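You operate a simulated robot arm through the tools that you are given. There is no shell and no other tool.

You are at the controls of a simulated two-armed robot. One attempt, no reset.

Task
Centre the grey bowl on the wheel and give it a spin to check it.
Fine: The bowl must sit within 5 mm of the middle. Spin it by the dial at 60 rpm or more for a few turns and watch it. Turn the dial back to zero and switch the wheel off. Leave the foot pedal alone.

Only the result counts: the job must be done as asked and must still hold three seconds after the hand-in. Knocking over, shifting, dropping, spilling or breaking anything else fails it.

Robot
Two 7-joint arms with fingered hands on one trunk that stands fixed in place. Base frame: the origin is at the foot of the trunk, x ahead of it, y to its left, z up; the work surface is at about z = 72. Readings come in cm, degrees, newtons and seconds.
The left shoulder is at [7.8, 17, 118], the right one opposite. With the tool pointing down near the work surface each hand reaches from about 10 to 76 cm from the base axis, measured 20 degrees to its own side. Payload 4 kg a hand.
Tool frame (each hand has its own): the origin (TCP) lies between the finger pads and is the grasp point; the fingertips stand 2.6 cm ahead of it; z points along the fingers, y is the line along which they close. The gripper opens to 13.2 cm; its body begins 7.3 cm behind the TCP. The gripper is a hand of 4 fingers: y runs from the thumb to the fingers, the wrist lies at [0, 0, -22.4] in the tool frame.
Orientation is that of the tool frame in the base frame, as [roll, pitch, yaw] about the fixed x, y, z axes, in that order (R = Rz(yaw) Ry(pitch) Rx(roll)). With the fingers straight down and closing along the base's y, the tool's x points along the base's -x, its y along +y and its z along -z.

Tools
- The arms move only by the tool nudge_tool. It takes "left_increments", "right_increments" or both (then of equal length, played together; a hand with none holds still); each is a list of rows, each an object of numbers (a shift or turn left out is 0): "dx", "dy", "dz": the shift along the base's x, y, z in units of 30 mm (1.0 is 30 mm); "wx", "wy", "wz": the turn, a rotation vector about the base's x, y, z in units of 5 degrees (1.0 is 5 degrees). In form: [{"dx": .., "dy": .., "dz": .., "wx": .., "wy": .., "wz": ..}, ...]. A call has 1 to 20 rows; each row shifts and turns the commanded pose from where the row before left it. A call with a number of a shift or a turn outside -1 to 1 is refused whole. A row lasts 0.2 s, in which the tool goes at most 5 cm and 8.6 degrees; a call with a longer step from one row to the next is refused whole. Where a pose cannot be reached the arm comes as near as it can. A force on the tool above 40 N (or 10 N above the force at the start of the call, whichever is more), or a blocked arm, ends the call early, and 0.2 s more pass. In this call time passes only in rows, and 0.2 s behind the last. The reply holds the time, the measured pose of the TCP, the force on the tool along the base axes, the opening and the grip force, in the units named above and with some noise, with the torque about the TCP (base axes, N m) and any sound that the robot's microphone picked up.
- Cameras (640 x 400 px; columns grow to the right, rows downward): "scene" is now at [15.2, -4.03, 134.67]; the picture's right is [-0.48, -0.88, 0.00], its down [-0.60, 0.33, -0.73] and it looks along [0.64, -0.35, -0.68] (base axes); focal length 259 px, centre (320, 200). "left" rides on the left gripper at [-7.3, 0.6, -9.4] in its tool frame; the picture's right is [-0.08, -1.00, 0.00], its down [0.78, -0.06, -0.62] and it looks along [0.61, -0.05, 0.79] (tool axes); focal length 230 px, centre (320, 200). "right" rides on the right gripper at [7.3, 0.6, -9.4] in its tool frame; the picture's right is [-0.08, 1.00, 0.00], its down [-0.78, -0.06, -0.62] and it looks along [-0.61, -0.05, 0.79] (tool axes); focal length 230 px, centre (320, 200). There is no depth. A picture from a camera that has moved, and an enlarged one, comes with that camera's place and axes in the base frame and with its lens.
- snapshot(camera): a new picture of that camera. The clock stands still meanwhile.
- move_column(by): moves the trunk up (or, below 0, down) by that many cm; the arms and the scene camera ride with it, the base frame stays. It gives what a move gives, with no picture.
- set_fingers(finger1, finger2, finger3, thumb_bend, hand): sets how far each is bent, from 0 (flat) to 1 (curled in); at 0.3 the hand is open as for a grip, at 0.7 the pads meet at the TCP. One left out holds its place. A second passes; each finger stops where it meets its share of the squeeze, and holds until it gets a number again. It is the only way to open and close the hand. It gives what a move gives, with no picture; readings hold the bend of each and the force on the fingers (four entries, about 0 where the hand has none), thumb and palm.
- turn_head(pan, tilt): turns the head with the scene camera to pan (to the left, within 80 degrees either way) and tilt (down, from -29 to 69), counted from straight ahead of the robot (the tilt from the chest, where the trunk bows). It gives what a move gives.
- close_up(camera, box): a new picture of the part [left, top, right, bottom] of that camera's present view, enlarged. The clock stands still meanwhile.
- close_job(): hands the job in; it is judged then, once.

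Places have to be worked out from the pictures, the camera data and where the tool is seen. Open the grippers and draw the arms clear of the work before you hand the job in, unless the task says otherwise.

The tools are called after "Emit:" as a command line: name --argument value ..., lists and objects as JSON in quotes. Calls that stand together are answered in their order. nudge_tool: Moves the arms, as the interface text tells. Its arguments: {"type":"object","properties":{"left_increments":{"type":"array","items":{"type":"object","properties":{"dx":{"type":"number"},"dy":{"type":"number"},"dz":{"type":"number"},"wx":{"type":"number"},"wy":{"type":"number"},"wz":{"type":"number"}}}},"right_increments":{"type":"array","items":{"type":"object","properties":{"dx":{"type":"number"},"dy":{"type":"number"},"dz":{"type":"number"},"wx":{"type":"number"},"wy":{"type":"number"},"wz":{"type":"number"}}}}},"required":[]} The other tools are called the same way: move_column (by) moves the trunk up or down; set_fingers (finger1, finger2, finger3, thumb_bend, hand) moves the fingers one by one; turn_head (pan, tilt) turns the head that bears the scene camera; snapshot (camera) takes a picture; close_up (camera, box) takes an enlarged picture of a part of a camera's view; close_job () hands the job in.

At the start:

```text
time_s: 0.0
left_tcp_pos: [53.2, 1.01, 111.58]
left_orientation: [180.0, 0.0, -179.8]
left_ft_force: [0.2, 0.0, 0.8]
left_moment: [-0.01, 0.03, 0.01]
left_opening: 13.19
left_gripper_force: 0.0
left_shape: jaw
left_bend: [0.3, 0.3, 0.3, 0.3]
left_finger forces: [0.0, 0.0, 0.0, 0.0, 0.0, 0.1]
right_tcp_pos: [49.19, -40.53, 114.96]
right_orientation: [-180.0, 0.1, -179.9]
right_ft_force: [0.2, 0.4, 0.9]
right_moment: [-0.03, -0.03, -0.02]
right_opening: 13.16
right_gripper_force: 0.0
right_shape: jaw
right_bend: [0.3, 0.3, 0.3, 0.3]
right_finger forces: [0.0, 0.0, 0.1, 0.0, 0.0, 0.1]
trunk travel left (down, up): [-19.3, 15.8]
head pan, tilt (commanded): [-28.7, 42.7]
```

scene: 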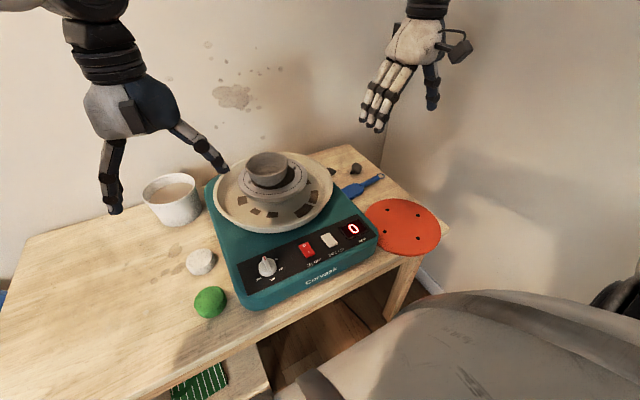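
right: 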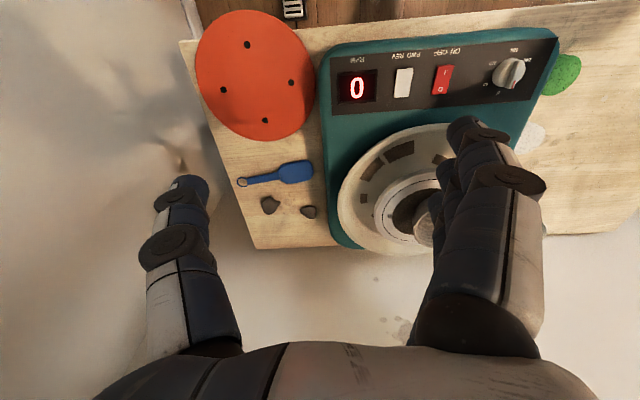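
left: 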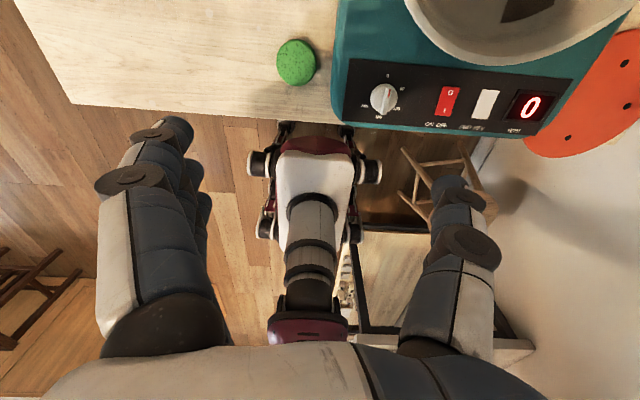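

I start by taking a closer look at the wheel, bowl and panel before any motion.

Emit:
close_up --camera "scene" --box '[200, 130, 360, 230]'

Emit:
close_up --camera "scene" --box '[230, 210, 390, 310]'

Emit:
close_up --camera "right" --box '[320, 20, 560, 170]'

Emit:
close_up --camera "left" --box '[340, 50, 580, 200]'

```text
4.00 times, centred on (280, 180) of scene
camera zoom: at [15.2, -4.03, 134.67], right [-0.48, -0.88, 0.0], down [-0.6, 0.33, -0.73], along [0.64, -0.35, -0.68], focal length 1034 px, centre (480, 280)
```

zoom: 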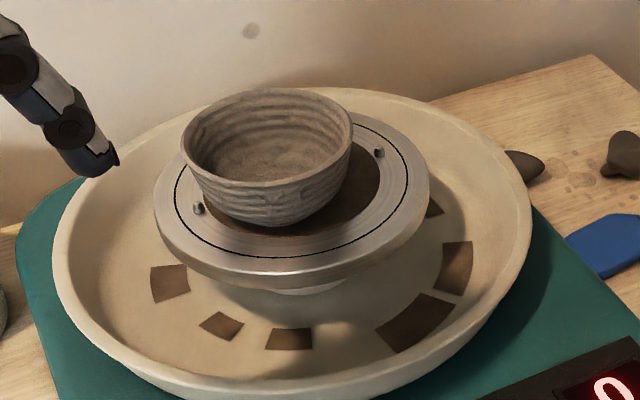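

```text
4.00 times, centred on (310, 260) of scene
camera zoom: at [15.2, -4.03, 134.67], right [-0.48, -0.88, 0.0], down [-0.6, 0.33, -0.73], along [0.64, -0.35, -0.68], focal length 1034 px, centre (360, -40)
```

zoom: 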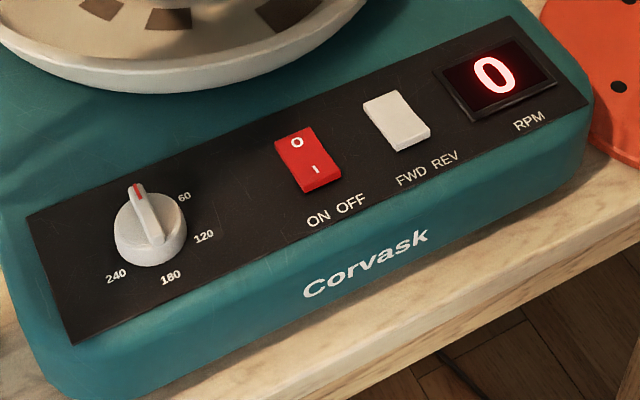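

```text
2.67 times, centred on (440, 95) of right
camera zoom: at [41.99, -40.04, 124.14], right [0.08, 1.0, 0.0], down [0.78, -0.06, 0.62], along [0.61, -0.05, -0.79], focal length 614 px, centre (0, 480)
```

zoom: 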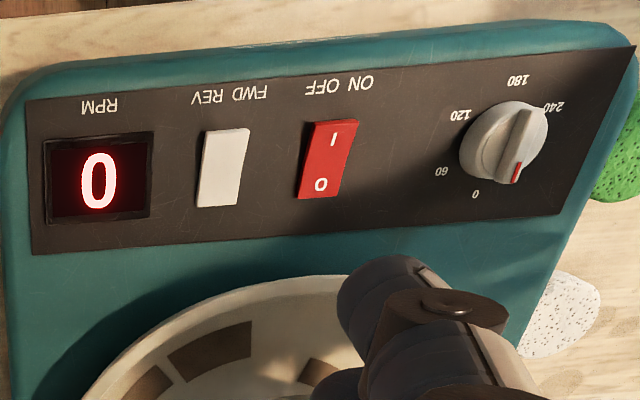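

```text
2.67 times, centred on (460, 125) of left
camera zoom: at [60.31, 1.55, 120.78], right [0.08, -1.0, 0.0], down [-0.78, -0.06, 0.62], along [-0.61, -0.05, -0.79], focal length 614 px, centre (-53, 400)
```

zoom: 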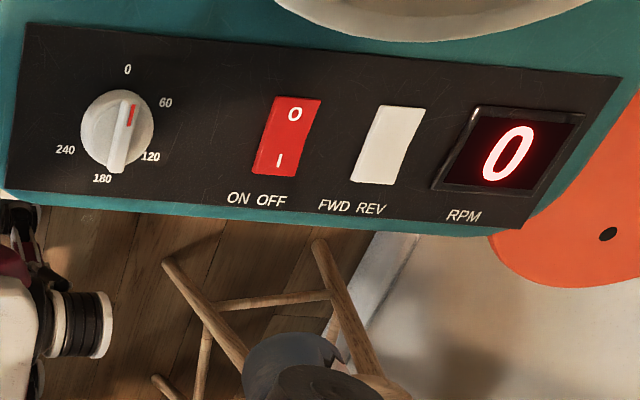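

The bowl sits off-centre on the silver wheel head; the dial knob is at about (51, -9.5, 81.5), with 0 away from the robot and values rising clockwise. I move the left arm clear to the left and bring the right wrist camera in front of the wheel for a straight look.

Emit:
nudge_tool --left_increments '[{"dy": 0.9}, {"dy": 0.9}, {"dy": 0.9}, {"dy": 0.9}, {"dy": 0.9}, {"dy": 0.9}, {"dy": 0.9}]' --right_increments '[{"dy": 0.97, "dx": 0.13}, {"dy": 0.97, "dx": 0.13}, {"dy": 0.97, "dx": 0.13}, {"dy": 0.97, "dx": 0.13}, {"dy": 0.97, "dx": 0.13}, {"dy": 0.97, "dx": 0.13}, {"dy": 0.97, "dx": 0.13}]'

Emit:
snapshot --camera "right"

Emit:
snapshot --camera "scene"

```text
time_s: 1.6
left_tcp_pos: [52.97, 20.01, 111.53]
left_orientation: [-179.8, 0.0, -179.9]
left_ft_force: [-0.6, 0.4, -0.8]
left_moment: [-0.03, -0.01, 0.01]
left_opening: 13.2
left_gripper_force: 0.0
left_shape: jaw
left_bend: [0.3, 0.3, 0.3, 0.3]
left_finger forces: [0.0, 0.1, 0.1, 0.1, 0.1, 0.1]
right_tcp_pos: [51.98, -19.96, 114.78]
right_orientation: [180.0, 0.1, -180.0]
right_ft_force: [-0.4, 0.1, -0.4]
right_moment: [0.0, 0.0, -0.02]
right_opening: 13.2
right_gripper_force: 0.0
right_shape: jaw
right_bend: [0.3, 0.3, 0.3, 0.3]
right_finger forces: [0.1, 0.0, 0.0, 0.0, 0.0, 0.1]
trunk travel left (down, up): [-19.3, 15.8]
head pan, tilt (commanded): [-28.7, 42.7]
```

```text
taken
camera right: at [44.82, -19.47, 124.08], right [0.08, 1.0, 0.0], down [0.78, -0.06, 0.62], along [0.61, -0.05, -0.79], focal length 230 px, centre (320, 200)
```

right: 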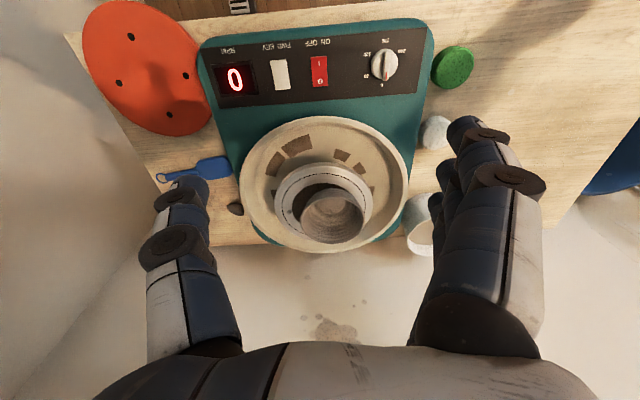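

```text
taken
camera scene: at [15.21, -3.93, 134.68], right [-0.48, -0.88, 0.0], down [-0.6, 0.32, -0.73], along [0.64, -0.35, -0.68], focal length 259 px, centre (320, 200)
```

scene: 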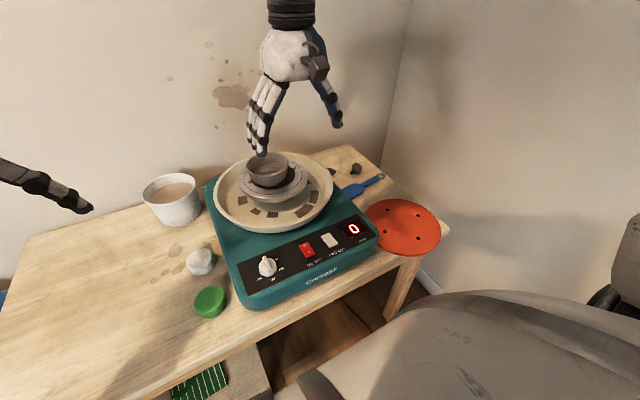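

The right camera now sees the whole wheel nicely. I enlarge it to measure the wheel head rings, pins and bowl foot.

Emit:
close_up --camera "right" --box '[260, 140, 388, 220]'

Emit:
close_up --camera "right" --box '[240, 170, 400, 270]'

Emit:
close_up --camera "right" --box '[200, 20, 440, 170]'

Emit:
close_up --camera "scene" --box '[224, 140, 320, 200]'

```text
5.00 times, centred on (324, 180) of right
camera zoom: at [44.82, -19.47, 124.08], right [0.08, 1.0, 0.0], down [0.78, -0.06, 0.62], along [0.61, -0.05, -0.79], focal length 1150 px, centre (300, 300)
```

zoom: 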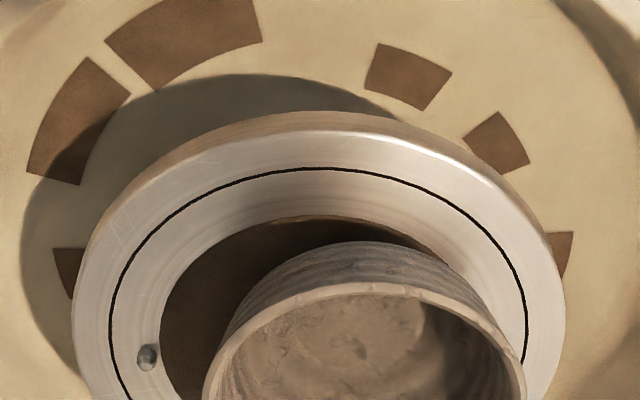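

```text
4.00 times, centred on (320, 220) of right
camera zoom: at [44.82, -19.47, 124.08], right [0.08, 1.0, 0.0], down [0.78, -0.06, 0.62], along [0.61, -0.05, -0.79], focal length 920 px, centre (320, 120)
```

zoom: 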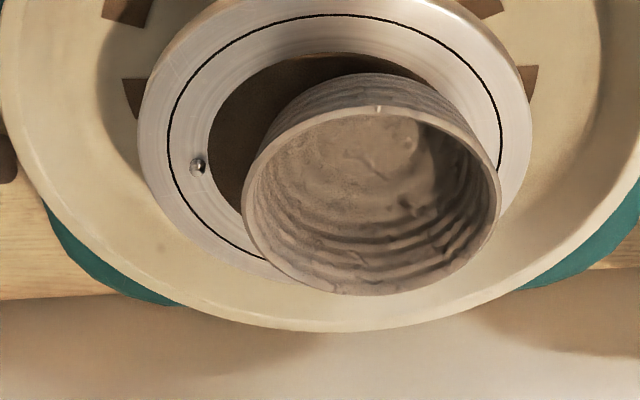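

```text
2.67 times, centred on (320, 95) of right
camera zoom: at [44.82, -19.47, 124.08], right [0.08, 1.0, 0.0], down [0.78, -0.06, 0.62], along [0.61, -0.05, -0.79], focal length 614 px, centre (320, 480)
```

zoom: 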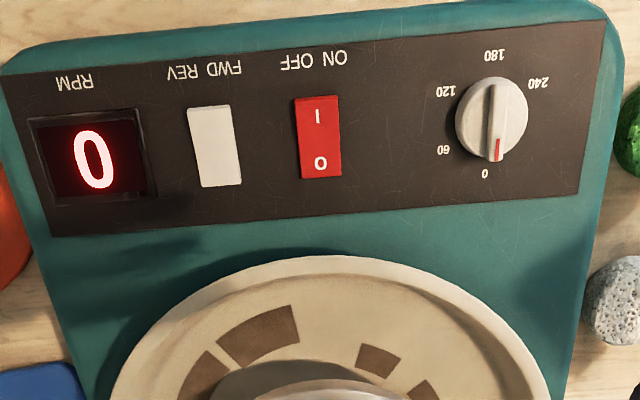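

```text
6.67 times, centred on (272, 170) of scene
camera zoom: at [15.21, -3.93, 134.68], right [-0.48, -0.88, 0.0], down [-0.6, 0.32, -0.73], along [0.64, -0.35, -0.68], focal length 1724 px, centre (640, 400)
```

zoom: 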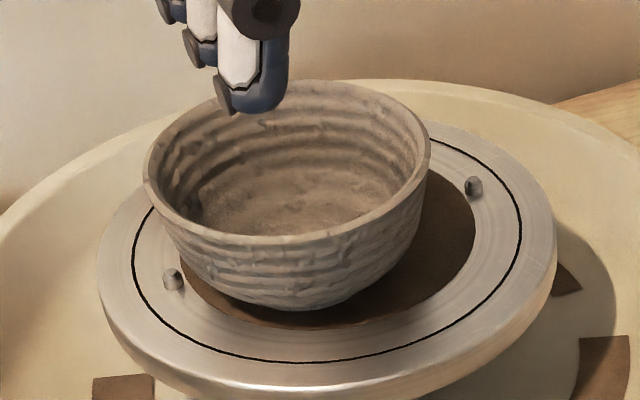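

Triangulating: wheel centre about (76.4, -21.3, 87), bowl rim centre about (73.7, -19.5, 94), so the bowl needs roughly (+2.7, -1.8) cm. I'll push it low on its wall with the left hand, so I close the left fingers, clear the right arm away, and tilt the left tool forward along the push direction.

Emit:
set_fingers --hand "left" --finger1 0.7 --finger2 0.7 --finger3 0.7 --thumb_bend 0.7

Emit:
nudge_tool --left_increments '[{"wx": -0.55, "wy": -0.83}, {"wx": -0.55, "wy": -0.83}, {"wx": -0.55, "wy": -0.83}, {"wx": -0.55, "wy": -0.83}, {"wx": -0.55, "wy": -0.83}, {"wx": -0.55, "wy": -0.83}, {"wx": -0.55, "wy": -0.83}, {"wx": -0.55, "wy": -0.83}, {"wx": -0.55, "wy": -0.83}]' --right_increments '[{"dy": -0.9, "dx": -0.3}, {"dy": -0.9, "dx": -0.3}, {"dy": -0.9, "dx": -0.3}, {"dy": -0.9, "dx": -0.3}, {"dy": -0.9, "dx": -0.3}, {"dy": -0.9, "dx": -0.3}, {"dy": -0.9, "dx": -0.3}, {"dy": -0.9, "dx": -0.3}, {"dy": -0.9, "dx": -0.3}]'

Emit:
snapshot --camera "left"

Emit:
snapshot --camera "scene"

```text
time_s: 2.6
left_tcp_pos: [53.06, 19.92, 111.41]
left_orientation: [-179.9, 0.0, -179.8]
left_ft_force: [-0.3, 0.4, 0.2]
left_moment: [0.01, 0.03, 0.04]
left_opening: 1.45
left_gripper_force: 0.0
left_shape: fingers
left_bend: [0.7, 0.7, 0.7, 0.7]
left_finger forces: [0.0, 0.0, 0.0, 0.1, 0.1, 0.1]
right_tcp_pos: [52.09, -20.13, 114.82]
right_orientation: [179.9, 0.0, -179.9]
right_ft_force: [0.1, 0.7, -0.4]
right_moment: [-0.01, -0.01, -0.01]
right_opening: 13.17
right_gripper_force: 0.1
right_shape: jaw
right_bend: [0.3, 0.3, 0.3, 0.3]
right_finger forces: [0.1, 0.0, 0.1, 0.1, 0.0, 0.1]
trunk travel left (down, up): [-19.3, 15.8]
head pan, tilt (commanded): [-28.7, 42.7]
```

```text
time_s: 4.6
left_tcp_pos: [53.0, 19.88, 111.54]
left_orientation: [-151.2, 36.1, -170.5]
left_ft_force: [0.6, 0.1, -0.3]
left_moment: [0.01, -0.02, 0.0]
left_opening: 1.46
left_gripper_force: 0.0
left_shape: fingers
left_bend: [0.7, 0.7, 0.7, 0.7]
left_finger forces: [0.1, 0.0, 0.0, 0.0, 0.0, 0.0]
right_tcp_pos: [43.85, -44.44, 114.82]
right_orientation: [-180.0, -0.1, 180.0]
right_ft_force: [-0.1, -0.3, -0.5]
right_moment: [0.03, 0.01, -0.03]
right_opening: 13.22
right_gripper_force: 0.0
right_shape: jaw
right_bend: [0.3, 0.3, 0.3, 0.3]
right_finger forces: [0.0, 0.1, 0.0, 0.0, 0.0, 0.0]
trunk travel left (down, up): [-19.3, 15.8]
head pan, tilt (commanded): [-28.7, 42.7]
```

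```text
taken
camera left: at [53.37, 24.97, 122.16], right [-0.07, -0.9, 0.43], down [-1.0, 0.08, 0.0], along [-0.03, -0.43, -0.9], focal length 230 px, centre (320, 200)
```

left: 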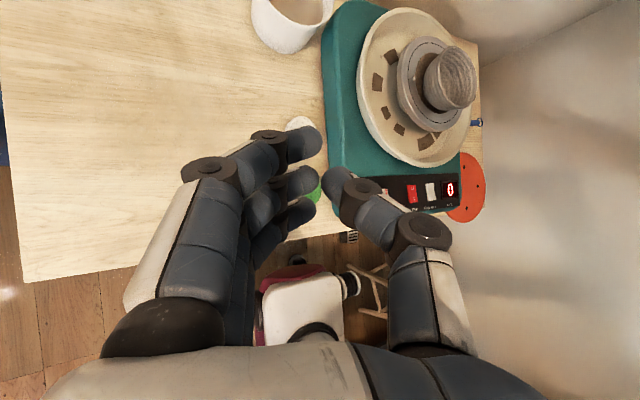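

```text
taken
camera scene: at [15.18, -4.07, 134.68], right [-0.48, -0.88, 0.0], down [-0.6, 0.33, -0.73], along [0.64, -0.35, -0.68], focal length 259 px, centre (320, 200)
```

scene: 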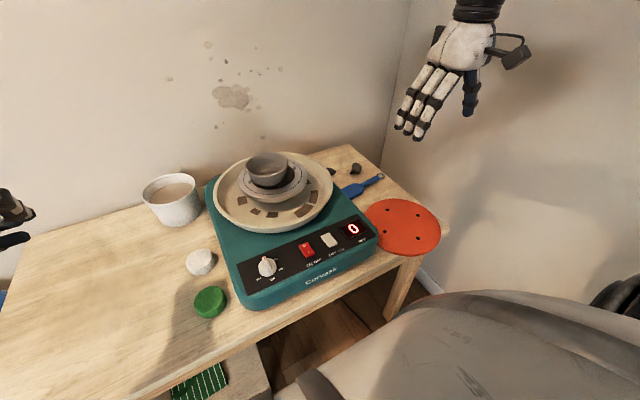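

The two leading contact points (front finger and thumb) give a stable two-point push. I bring the left hand over near the wheel, still above everything, and look down from its camera.

Emit:
nudge_tool --left_increments '[{"dx": 0.27, "dy": -0.94, "dz": -0.2}, {"dx": 0.27, "dy": -0.94, "dz": -0.2}, {"dx": 0.27, "dy": -0.94, "dz": -0.2}, {"dx": 0.27, "dy": -0.94, "dz": -0.2}, {"dx": 0.27, "dy": -0.94, "dz": -0.2}, {"dx": 0.27, "dy": -0.94, "dz": -0.2}, {"dx": 0.27, "dy": -0.94, "dz": -0.2}, {"dx": 0.27, "dy": -0.94, "dz": -0.2}, {"dx": 0.27, "dy": -0.94, "dz": -0.2}, {"dx": 0.27, "dy": -0.94, "dz": -0.2}, {"dx": 0.27, "dy": -0.94, "dz": -0.2}]'

Emit:
snapshot --camera "left"

Emit:
snapshot --camera "scene"

Emit:
snapshot --camera "right"

```text
time_s: 7.0
left_tcp_pos: [62.05, -11.14, 104.7]
left_orientation: [-151.3, 35.9, -170.4]
left_ft_force: [0.1, -0.1, -0.3]
left_moment: [0.0, -0.01, 0.01]
left_opening: 1.47
left_gripper_force: 0.1
left_shape: fingers
left_bend: [0.7, 0.7, 0.7, 0.7]
left_finger forces: [0.0, 0.0, 0.0, 0.0, 0.1, 0.0]
right_tcp_pos: [43.89, -44.54, 114.79]
right_orientation: [-180.0, 0.0, 180.0]
right_ft_force: [-0.2, -0.5, -0.7]
right_moment: [0.02, 0.05, 0.03]
right_opening: 13.2
right_gripper_force: 0.2
right_shape: jaw
right_bend: [0.3, 0.3, 0.3, 0.3]
right_finger forces: [0.1, 0.1, 0.1, 0.0, 0.0, 0.0]
trunk travel left (down, up): [-19.3, 15.8]
head pan, tilt (commanded): [-28.7, 42.7]
```

```text
taken
camera left: at [62.38, -6.08, 115.41], right [-0.07, -0.9, 0.43], down [-1.0, 0.08, 0.0], along [-0.03, -0.43, -0.9], focal length 230 px, centre (320, 200)
```

left: 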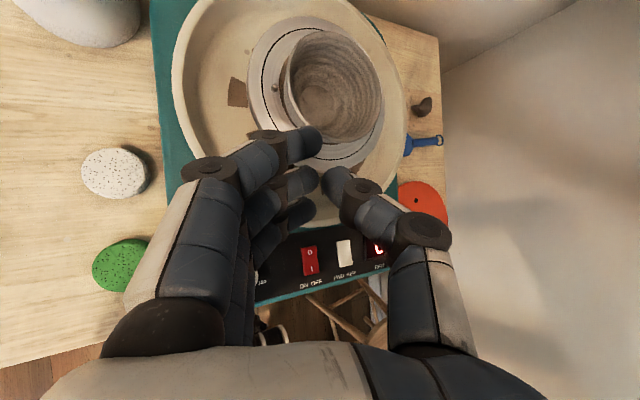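

```text
taken
camera scene: at [15.24, -4.09, 134.66], right [-0.48, -0.88, 0.0], down [-0.6, 0.33, -0.73], along [0.64, -0.35, -0.68], focal length 259 px, centre (320, 200)
```

scene: 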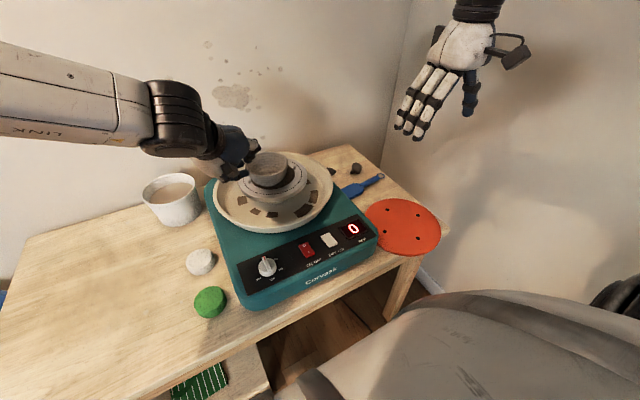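

```text
taken
camera right: at [36.66, -44.02, 124.12], right [0.08, 1.0, 0.0], down [0.79, -0.06, 0.62], along [0.61, -0.05, -0.79], focal length 230 px, centre (320, 200)
```

right: 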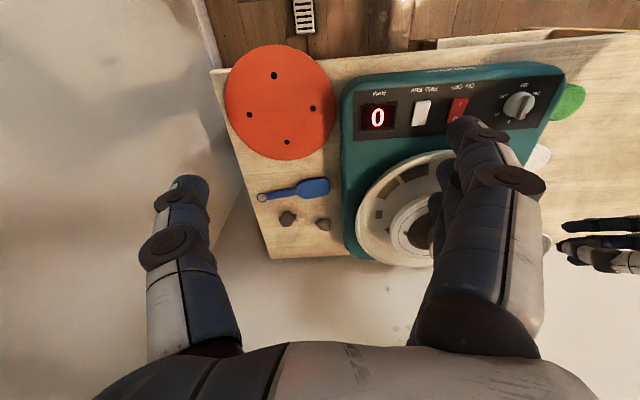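

The left camera gives a near-overhead view. I enlarge to refine the wheel and bowl positions.

Emit:
close_up --camera "left" --box '[224, 0, 416, 120]'

Emit:
close_up --camera "left" --box '[224, 80, 416, 200]'

```text
3.33 times, centred on (320, 60) of left
camera zoom: at [62.38, -6.08, 115.41], right [-0.07, -0.9, 0.43], down [-1.0, 0.08, 0.0], along [-0.03, -0.43, -0.9], focal length 767 px, centre (320, 667)
```

zoom: 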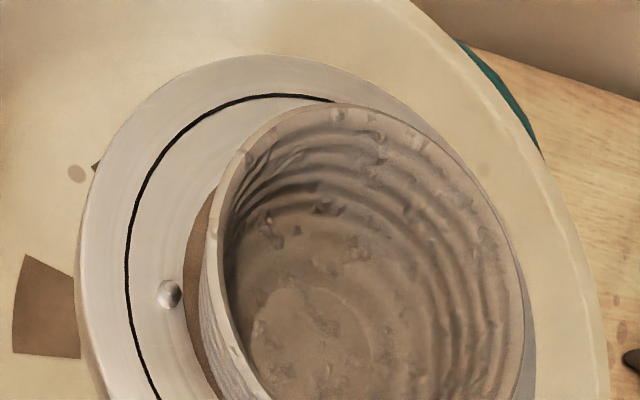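

```text
3.33 times, centred on (320, 140) of left
camera zoom: at [62.38, -6.08, 115.41], right [-0.07, -0.9, 0.43], down [-1.0, 0.08, 0.0], along [-0.03, -0.43, -0.9], focal length 767 px, centre (320, 400)
```

zoom: 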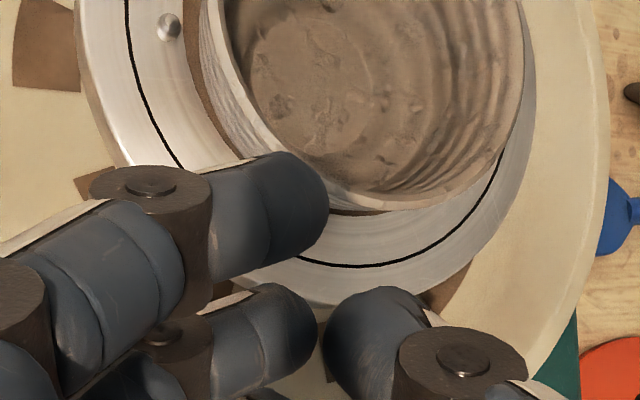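

Pins give the wheel centre at about (75.5, -21.2, 87) and the bowl at (73.5, -19.4), rim z≈94. A high push could tip the bowl, so I'll instead take it gently between right thumb and fingers and slide it; I retreat the left arm and bring the right hand (tilted 20° forward) above the bowl.

Emit:
nudge_tool --left_increments '[{"dx": -0.364, "dy": 0.88, "dz": 0.22}, {"dx": -0.364, "dy": 0.88, "dz": 0.22}, {"dx": -0.364, "dy": 0.88, "dz": 0.22}, {"dx": -0.364, "dy": 0.88, "dz": 0.22}, {"dx": -0.364, "dy": 0.88, "dz": 0.22}, {"dx": -0.364, "dy": 0.88, "dz": 0.22}, {"dx": -0.364, "dy": 0.88, "dz": 0.22}, {"dx": -0.364, "dy": 0.88, "dz": 0.22}, {"dx": -0.364, "dy": 0.88, "dz": 0.22}, {"dx": -0.364, "dy": 0.88, "dz": 0.22}, {"dx": -0.364, "dy": 0.88, "dz": 0.22}]' --right_increments '[{"dx": 0.897, "dy": 0.76, "dz": -0.25, "wy": -0.364}, {"dx": 0.897, "dy": 0.76, "dz": -0.25, "wy": -0.364}, {"dx": 0.897, "dy": 0.76, "dz": -0.25, "wy": -0.364}, {"dx": 0.897, "dy": 0.76, "dz": -0.25, "wy": -0.364}, {"dx": 0.897, "dy": 0.76, "dz": -0.25, "wy": -0.364}, {"dx": 0.897, "dy": 0.76, "dz": -0.25, "wy": -0.364}, {"dx": 0.897, "dy": 0.76, "dz": -0.25, "wy": -0.364}, {"dx": 0.897, "dy": 0.76, "dz": -0.25, "wy": -0.364}, {"dx": 0.897, "dy": 0.76, "dz": -0.25, "wy": -0.364}, {"dx": 0.897, "dy": 0.76, "dz": -0.25, "wy": -0.364}, {"dx": 0.897, "dy": 0.76, "dz": -0.25, "wy": -0.364}]'

Emit:
snapshot --camera "right"

Emit:
snapshot --camera "scene"

Emit:
snapshot --camera "left"

```text
time_s: 9.4
left_tcp_pos: [50.13, 18.16, 112.17]
left_orientation: [-151.1, 35.9, -170.3]
left_ft_force: [-0.7, 0.6, -0.9]
left_moment: [-0.03, 0.0, -0.05]
left_opening: 1.45
left_gripper_force: 0.0
left_shape: fingers
left_bend: [0.7, 0.7, 0.7, 0.7]
left_finger forces: [0.0, 0.1, 0.1, 0.0, 0.0, 0.0]
right_tcp_pos: [73.51, -18.97, 106.64]
right_orientation: [-179.8, 20.0, -179.8]
right_ft_force: [0.6, 0.4, 1.0]
right_moment: [-0.07, 0.01, -0.03]
right_opening: 13.19
right_gripper_force: 0.2
right_shape: jaw
right_bend: [0.3, 0.3, 0.3, 0.3]
right_finger forces: [0.1, 0.0, 0.0, 0.0, 0.1, 0.0]
trunk travel left (down, up): [-19.3, 15.8]
head pan, tilt (commanded): [-28.7, 42.7]
```

```text
taken
camera right: at [63.53, -18.6, 112.79], right [0.07, 1.0, 0.02], down [0.53, -0.06, 0.85], along [0.85, -0.05, -0.53], focal length 230 px, centre (320, 200)
```

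right: 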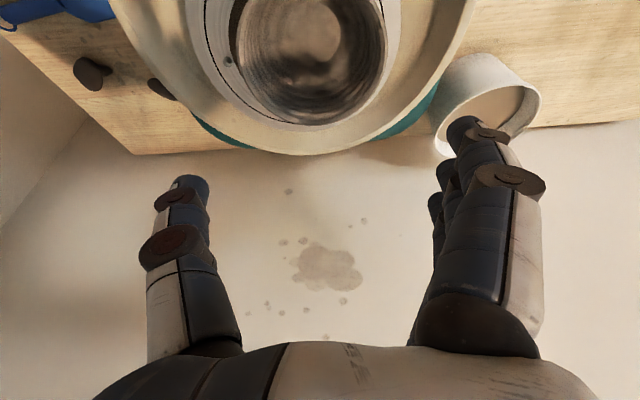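

```text
taken
camera scene: at [15.29, -3.77, 134.66], right [-0.48, -0.88, 0.0], down [-0.6, 0.32, -0.73], along [0.64, -0.35, -0.68], focal length 259 px, centre (320, 200)
```

scene: 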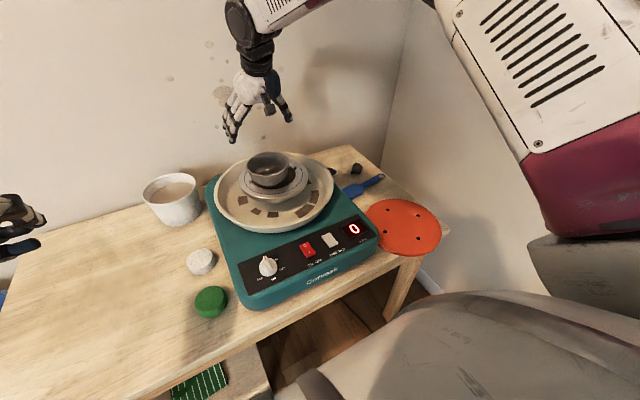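

```text
taken
camera left: at [50.45, 23.24, 122.7], right [-0.07, -0.9, 0.44], down [-1.0, 0.08, 0.0], along [-0.04, -0.44, -0.9], focal length 230 px, centre (320, 200)
```

left: 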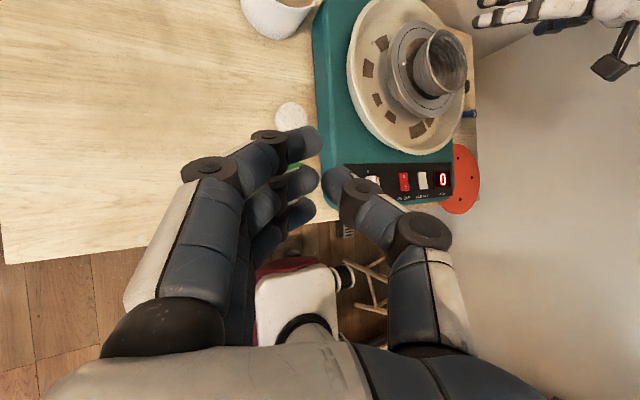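

The right hand hovers above the bowl at z=106.6. I zoom into the right camera to refine the bowl's lateral position relative to this hand before descending.

Emit:
close_up --camera "right" --box '[192, 0, 416, 140]'

Emit:
close_up --camera "left" --box '[368, 0, 528, 100]'

Emit:
close_up --camera "scene" --box '[208, 70, 336, 220]'

```text
2.86 times, centred on (304, 70) of right
camera zoom: at [63.53, -18.6, 112.79], right [0.07, 1.0, 0.02], down [0.53, -0.06, 0.85], along [0.85, -0.05, -0.53], focal length 657 px, centre (366, 571)
```

zoom: 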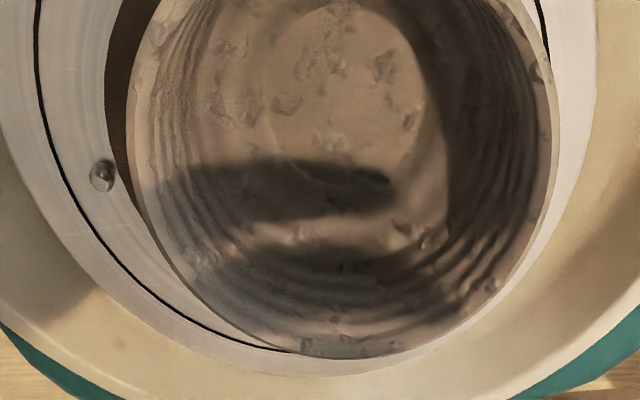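

```text
4.00 times, centred on (448, 50) of left
camera zoom: at [50.45, 23.24, 122.7], right [-0.07, -0.9, 0.44], down [-1.0, 0.08, 0.0], along [-0.04, -0.44, -0.9], focal length 920 px, centre (-192, 800)
```

zoom: 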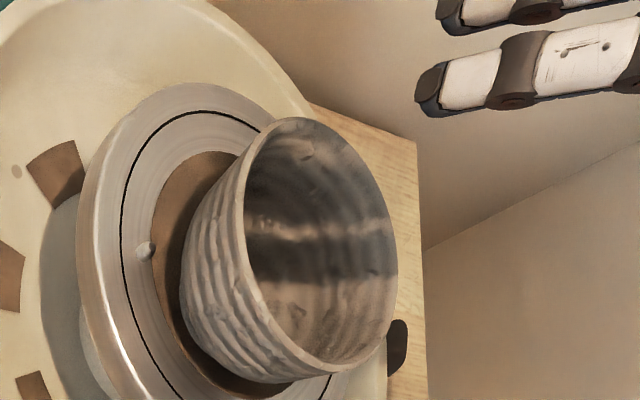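

```text
2.67 times, centred on (272, 145) of scene
camera zoom: at [15.29, -3.77, 134.66], right [-0.48, -0.88, 0.0], down [-0.6, 0.32, -0.73], along [0.64, -0.35, -0.68], focal length 690 px, centre (448, 347)
```

zoom: 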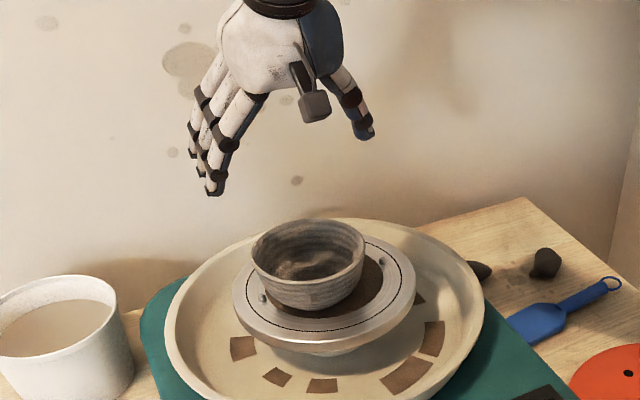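

Bowl centre refined to about (73.4, -19.5), rim z≈94. I align over it and lower to just above the rim, then check from the cameras.

Emit:
nudge_tool --right_increments '[{"dx": -0.01, "dy": -0.09, "dz": -0.6}, {"dx": -0.01, "dy": -0.09, "dz": -0.6}, {"dz": -0.6}, {"dz": -0.6}, {"dz": -0.4}]'

Emit:
snapshot --camera "right"

Emit:
close_up --camera "scene" --box '[208, 90, 336, 220]'

Emit:
close_up --camera "left" --box '[368, 0, 528, 100]'

```text
time_s: 10.6
left_tcp_pos: [50.0, 18.01, 112.11]
left_orientation: [-151.1, 35.9, -170.4]
left_ft_force: [-0.9, -0.2, 0.3]
left_moment: [-0.01, -0.02, 0.02]
left_opening: 1.45
left_gripper_force: 0.1
left_shape: fingers
left_bend: [0.7, 0.7, 0.7, 0.7]
left_finger forces: [0.0, 0.0, 0.0, 0.0, 0.1, 0.0]
right_tcp_pos: [73.36, -19.94, 98.13]
right_orientation: [-180.0, 19.9, -180.0]
right_ft_force: [-0.4, -0.1, 0.6]
right_moment: [-0.02, -0.01, 0.02]
right_opening: 13.2
right_gripper_force: 0.1
right_shape: jaw
right_bend: [0.3, 0.3, 0.3, 0.3]
right_finger forces: [0.0, 0.0, 0.1, 0.0, 0.1, 0.0]
trunk travel left (down, up): [-19.3, 15.8]
head pan, tilt (commanded): [-28.7, 42.7]
```

```text
taken
camera right: at [63.41, -19.42, 104.36], right [0.07, 1.0, 0.03], down [0.53, -0.06, 0.85], along [0.85, -0.05, -0.53], focal length 230 px, centre (320, 200)
```

right: 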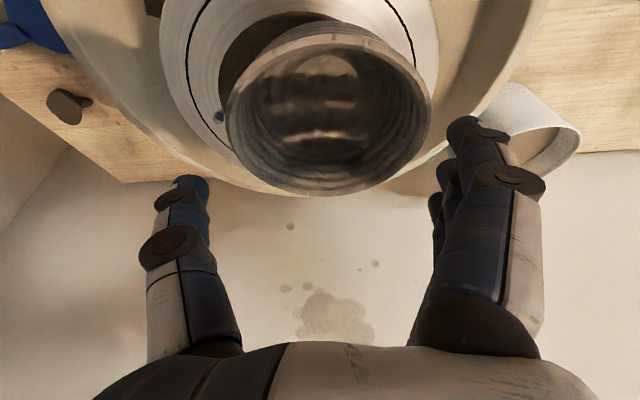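

```text
3.08 times, centred on (272, 155) of scene
camera zoom: at [15.23, -4.02, 134.67], right [-0.48, -0.88, 0.0], down [-0.6, 0.33, -0.73], along [0.64, -0.35, -0.68], focal length 796 px, centre (468, 338)
```

zoom: 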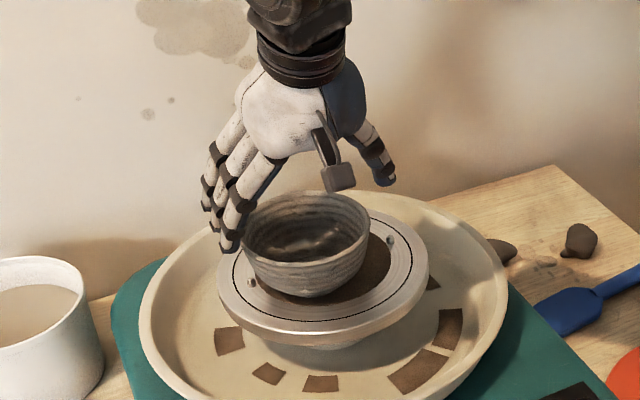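

```text
4.00 times, centred on (448, 50) of left
camera zoom: at [50.41, 22.99, 122.78], right [-0.07, -0.9, 0.43], down [-1.0, 0.08, 0.0], along [-0.03, -0.43, -0.9], focal length 920 px, centre (-192, 800)
```

zoom: 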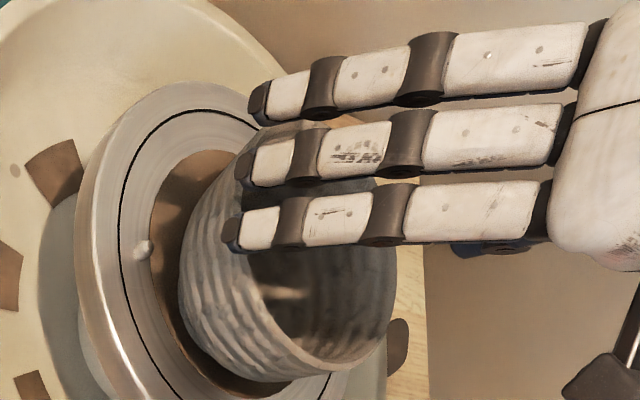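

The hand straddles the bowl, which is about 0.5 cm to +y of the hand's axis. I correct that, ease back 0.4 cm for the tilt, and descend slowly with the force stop as guard.

Emit:
nudge_tool --right_increments '[{"dx": -0.13, "dy": 0.17, "dz": 0}, {"dz": -0.3}, {"dz": -0.3}]'

Emit:
snapshot --camera "right"

Emit:
close_up --camera "left" --box '[368, 0, 528, 100]'

```text
time_s: 11.4
left_tcp_pos: [49.99, 17.89, 112.06]
left_orientation: [-151.2, 36.0, -170.4]
left_ft_force: [-0.4, 0.7, 0.1]
left_moment: [-0.02, -0.02, 0.0]
left_opening: 1.47
left_gripper_force: 0.0
left_shape: fingers
left_bend: [0.7, 0.7, 0.7, 0.7]
left_finger forces: [0.0, 0.1, 0.0, 0.0, 0.0, 0.1]
right_tcp_pos: [73.05, -19.38, 96.43]
right_orientation: [179.9, 20.0, -179.9]
right_ft_force: [0.9, -0.8, -0.5]
right_moment: [0.0, -0.01, 0.01]
right_opening: 13.21
right_gripper_force: 0.1
right_shape: jaw
right_bend: [0.3, 0.3, 0.3, 0.3]
right_finger forces: [0.0, 0.0, 0.0, 0.0, 0.0, 0.0]
trunk travel left (down, up): [-19.3, 15.8]
head pan, tilt (commanded): [-28.7, 42.7]
```

```text
taken
camera right: at [62.97, -18.93, 102.63], right [0.07, 1.0, 0.03], down [0.53, -0.06, 0.85], along [0.85, -0.05, -0.53], focal length 230 px, centre (320, 200)
```

right: 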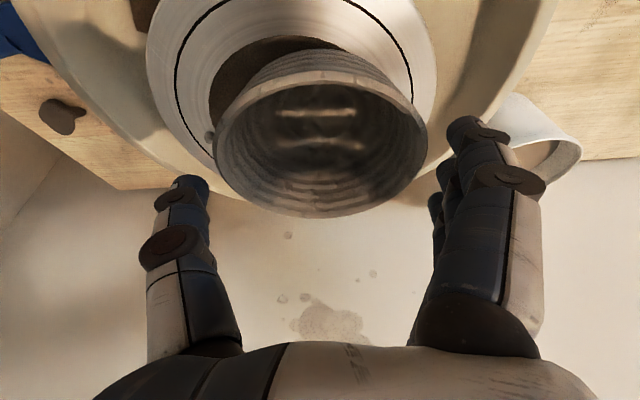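

```text
4.00 times, centred on (448, 50) of left
camera zoom: at [50.39, 22.98, 122.79], right [-0.07, -0.9, 0.43], down [-1.0, 0.08, 0.0], along [-0.03, -0.43, -0.9], focal length 920 px, centre (-192, 800)
```

zoom: 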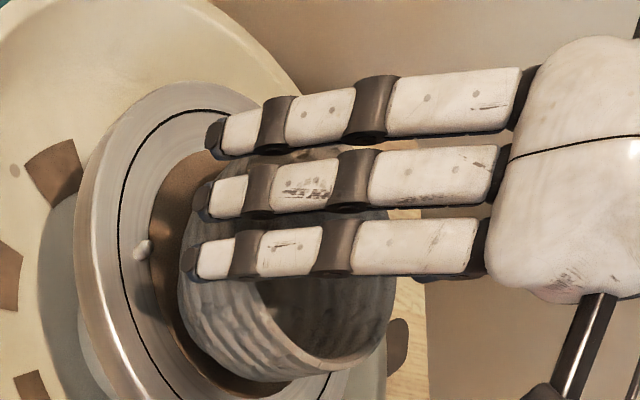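

The rim is now centred between thumb and fingers (columns 213–427 about 320). I continue down to about z = 91.6.

Emit:
nudge_tool --right_increments '[{"dz": -0.27}, {"dz": -0.27}, {"dz": -0.27}, {"dz": -0.27}, {"dz": -0.27}, {"dz": -0.25}]'

Emit:
snapshot --camera "right"

Emit:
close_up --camera "left" --box '[368, 0, 528, 100]'

Emit:
close_up --camera "scene" --box '[208, 110, 336, 220]'

```text
time_s: 12.8
left_tcp_pos: [49.71, 17.87, 112.41]
left_orientation: [-151.2, 36.1, -170.4]
left_ft_force: [0.2, -0.8, -0.3]
left_moment: [0.05, -0.04, 0.0]
left_opening: 1.47
left_gripper_force: 0.0
left_shape: fingers
left_bend: [0.7, 0.7, 0.7, 0.7]
left_finger forces: [0.1, 0.1, 0.0, 0.0, 0.0, 0.1]
right_tcp_pos: [72.97, -19.31, 92.19]
right_orientation: [179.9, 20.4, -179.9]
right_ft_force: [0.6, -1.2, 20.4]
right_moment: [-0.58, 0.23, 0.03]
right_opening: 13.18
right_gripper_force: 0.1
right_shape: jaw
right_bend: [0.3, 0.29, 0.3, 0.3]
right_finger forces: [0.1, 3.1, 0.0, 0.0, 11.0, 0.0]
trunk travel left (down, up): [-19.3, 15.8]
head pan, tilt (commanded): [-28.7, 42.7]
```

```text
taken
camera right: at [62.97, -18.87, 98.27], right [0.07, 1.0, 0.03], down [0.52, -0.06, 0.85], along [0.85, -0.05, -0.52], focal length 230 px, centre (320, 200)
```

right: 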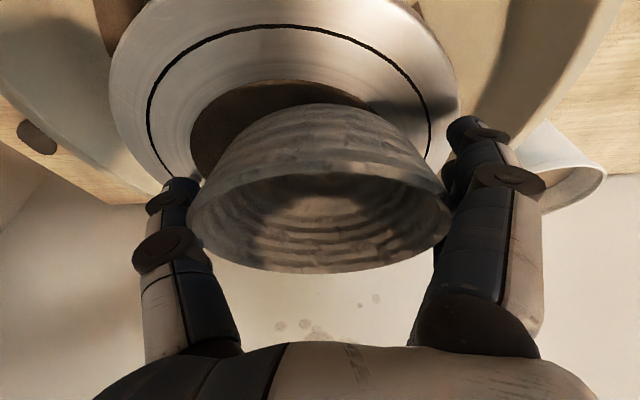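

```text
4.00 times, centred on (448, 50) of left
camera zoom: at [50.17, 23.02, 122.97], right [-0.07, -0.9, 0.43], down [-1.0, 0.08, 0.0], along [-0.03, -0.43, -0.9], focal length 920 px, centre (-192, 800)
```

zoom: 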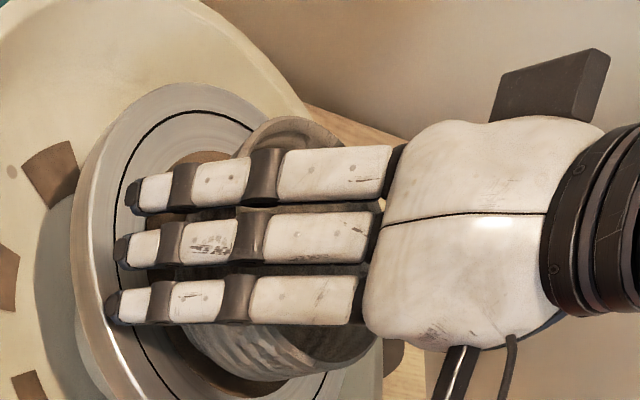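

```text
3.64 times, centred on (272, 165) of scene
camera zoom: at [14.96, -3.99, 134.75], right [-0.48, -0.88, 0.0], down [-0.59, 0.33, -0.74], along [0.65, -0.35, -0.68], focal length 940 px, centre (494, 327)
```

zoom: 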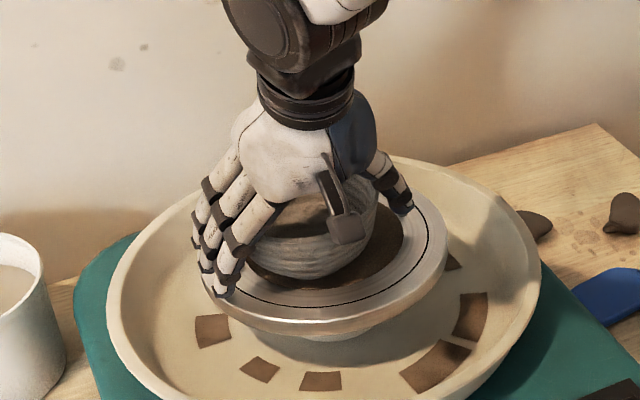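

The finger and thumb tips have touched down (thumb 11 N, 20 N up on the tool), so the open fingertips reach further than expected. I raise about 1.3 cm from the commanded pose to free them.

Emit:
nudge_tool --right_increments '[{"dz": 0.22}, {"dz": 0.21}]'

Emit:
close_up --camera "left" --box '[368, 0, 528, 100]'

Emit:
close_up --camera "right" --box '[100, 60, 548, 340]'

```text
time_s: 13.4
left_tcp_pos: [50.05, 17.9, 112.06]
left_orientation: [-151.2, 35.8, -170.4]
left_ft_force: [-0.8, -1.0, -0.1]
left_moment: [0.02, 0.01, 0.03]
left_opening: 1.43
left_gripper_force: 0.1
left_shape: fingers
left_bend: [0.7, 0.7, 0.7, 0.7]
left_finger forces: [0.1, 0.0, 0.1, 0.0, 0.1, 0.1]
right_tcp_pos: [72.76, -19.35, 92.67]
right_orientation: [180.0, 19.6, -179.9]
right_ft_force: [0.6, 1.0, -2.6]
right_moment: [-0.03, -0.02, 0.02]
right_opening: 13.19
right_gripper_force: 0.0
right_shape: jaw
right_bend: [0.3, 0.29, 0.3, 0.29]
right_finger forces: [0.1, 3.2, 0.1, 0.0, 2.9, 0.1]
trunk travel left (down, up): [-19.3, 15.8]
head pan, tilt (commanded): [-28.7, 42.7]
```

```text
4.00 times, centred on (448, 50) of left
camera zoom: at [50.44, 22.98, 122.7], right [-0.07, -0.9, 0.43], down [-1.0, 0.08, 0.0], along [-0.04, -0.43, -0.9], focal length 920 px, centre (-192, 800)
```

zoom: 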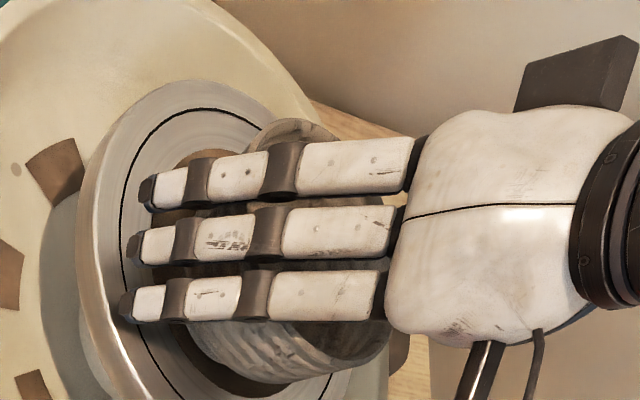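

```text
1.43 times, centred on (324, 200) of right
camera zoom: at [62.91, -18.89, 98.9], right [0.07, 1.0, 0.03], down [0.53, -0.06, 0.85], along [0.84, -0.05, -0.53], focal length 329 px, centre (314, 200)
```

zoom: 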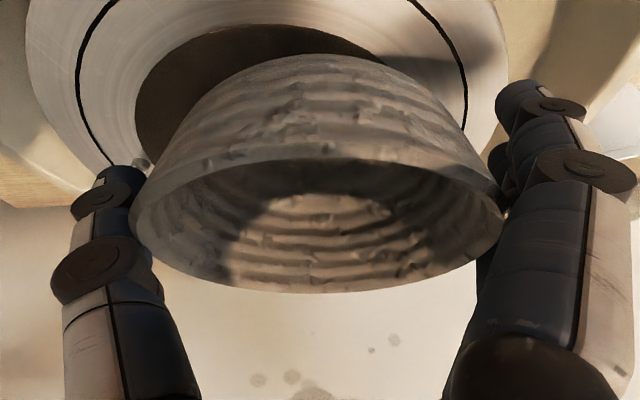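

Tool force is small, yet thumb and middle finger each read ~3 N: they are already lightly against the bowl's rim on both sides. I close all digits slightly to wrap the bowl and watch the finger forces.

Emit:
set_fingers --hand "right" --finger1 0.34 --finger2 0.33 --finger3 0.34 --thumb_bend 0.33

Emit:
close_up --camera "right" --box '[100, 60, 548, 340]'

```text
time_s: 14.4
left_tcp_pos: [50.05, 17.9, 112.12]
left_orientation: [-151.3, 36.0, -170.4]
left_ft_force: [-0.1, 0.5, -0.3]
left_moment: [0.02, 0.02, 0.0]
left_opening: 1.46
left_gripper_force: 0.1
left_shape: fingers
left_bend: [0.7, 0.7, 0.7, 0.7]
left_finger forces: [0.0, 0.0, 0.0, 0.0, 0.1, 0.1]
right_tcp_pos: [73.01, -19.26, 92.92]
right_orientation: [179.9, 20.0, 180.0]
right_ft_force: [-0.5, 0.5, -2.7]
right_moment: [-0.01, 0.0, 0.03]
right_opening: 13.04
right_gripper_force: 6.9
right_shape: fingers
right_bend: [0.34, 0.31, 0.33, 0.32]
right_finger forces: [0.1, 5.6, 1.4, 0.0, 6.7, 0.1]
trunk travel left (down, up): [-19.3, 15.8]
head pan, tilt (commanded): [-28.7, 42.7]
```

```text
1.43 times, centred on (324, 200) of right
camera zoom: at [63.01, -18.92, 99.12], right [0.07, 1.0, 0.03], down [0.53, -0.06, 0.85], along [0.85, -0.05, -0.53], focal length 329 px, centre (314, 200)
```

zoom: 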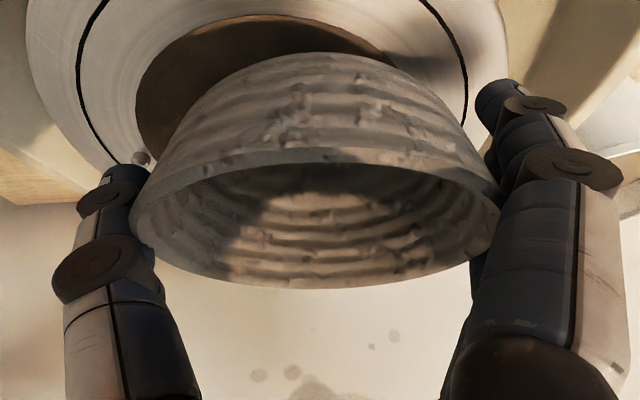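

The grip is now about 6 N each side, and -2.7 N on the tool suggests the hand is carrying some of the bowl's weight. I zoom in to see whether the foot is still on the wheel head.

Emit:
close_up --camera "left" --box '[384, 30, 480, 100]'

Emit:
close_up --camera "scene" --box '[240, 140, 320, 200]'

Emit:
close_up --camera "right" --box '[160, 60, 480, 260]'

```text
5.71 times, centred on (432, 65) of left
camera zoom: at [50.41, 22.97, 122.78], right [-0.07, -0.9, 0.43], down [-1.0, 0.08, 0.0], along [-0.03, -0.43, -0.9], focal length 1315 px, centre (-320, 971)
```

zoom: 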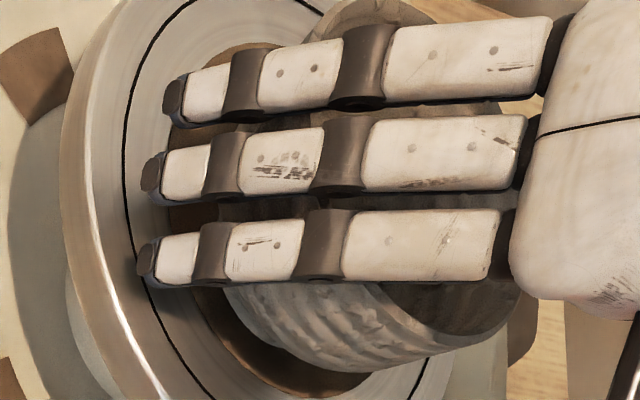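

```text
6.67 times, centred on (280, 170) of scene
camera zoom: at [15.23, -4.04, 134.67], right [-0.48, -0.88, 0.0], down [-0.6, 0.33, -0.73], along [0.64, -0.35, -0.68], focal length 1724 px, centre (587, 400)
```

zoom: 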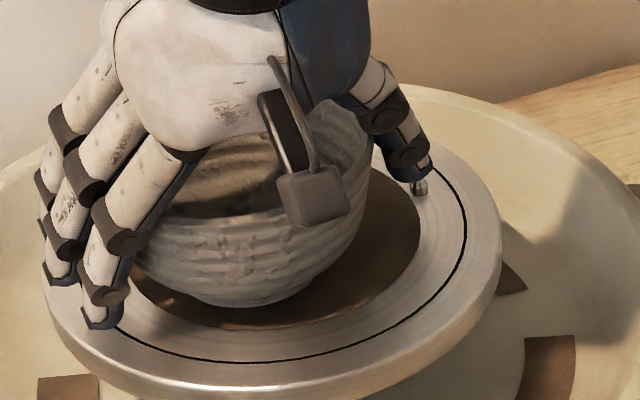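

```text
2.00 times, centred on (320, 160) of right
camera zoom: at [63.01, -18.92, 99.12], right [0.07, 1.0, 0.03], down [0.53, -0.06, 0.85], along [0.85, -0.05, -0.53], focal length 460 px, centre (320, 280)
```

zoom: 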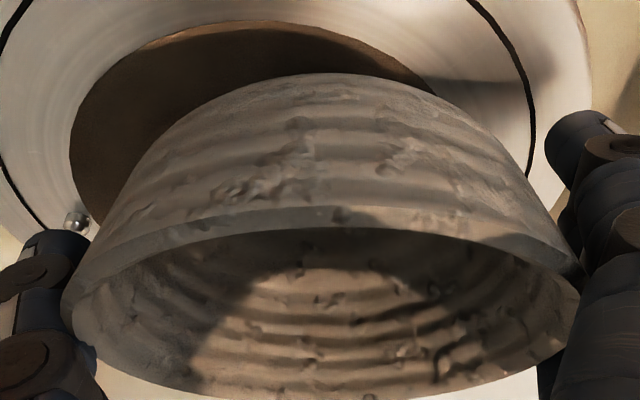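

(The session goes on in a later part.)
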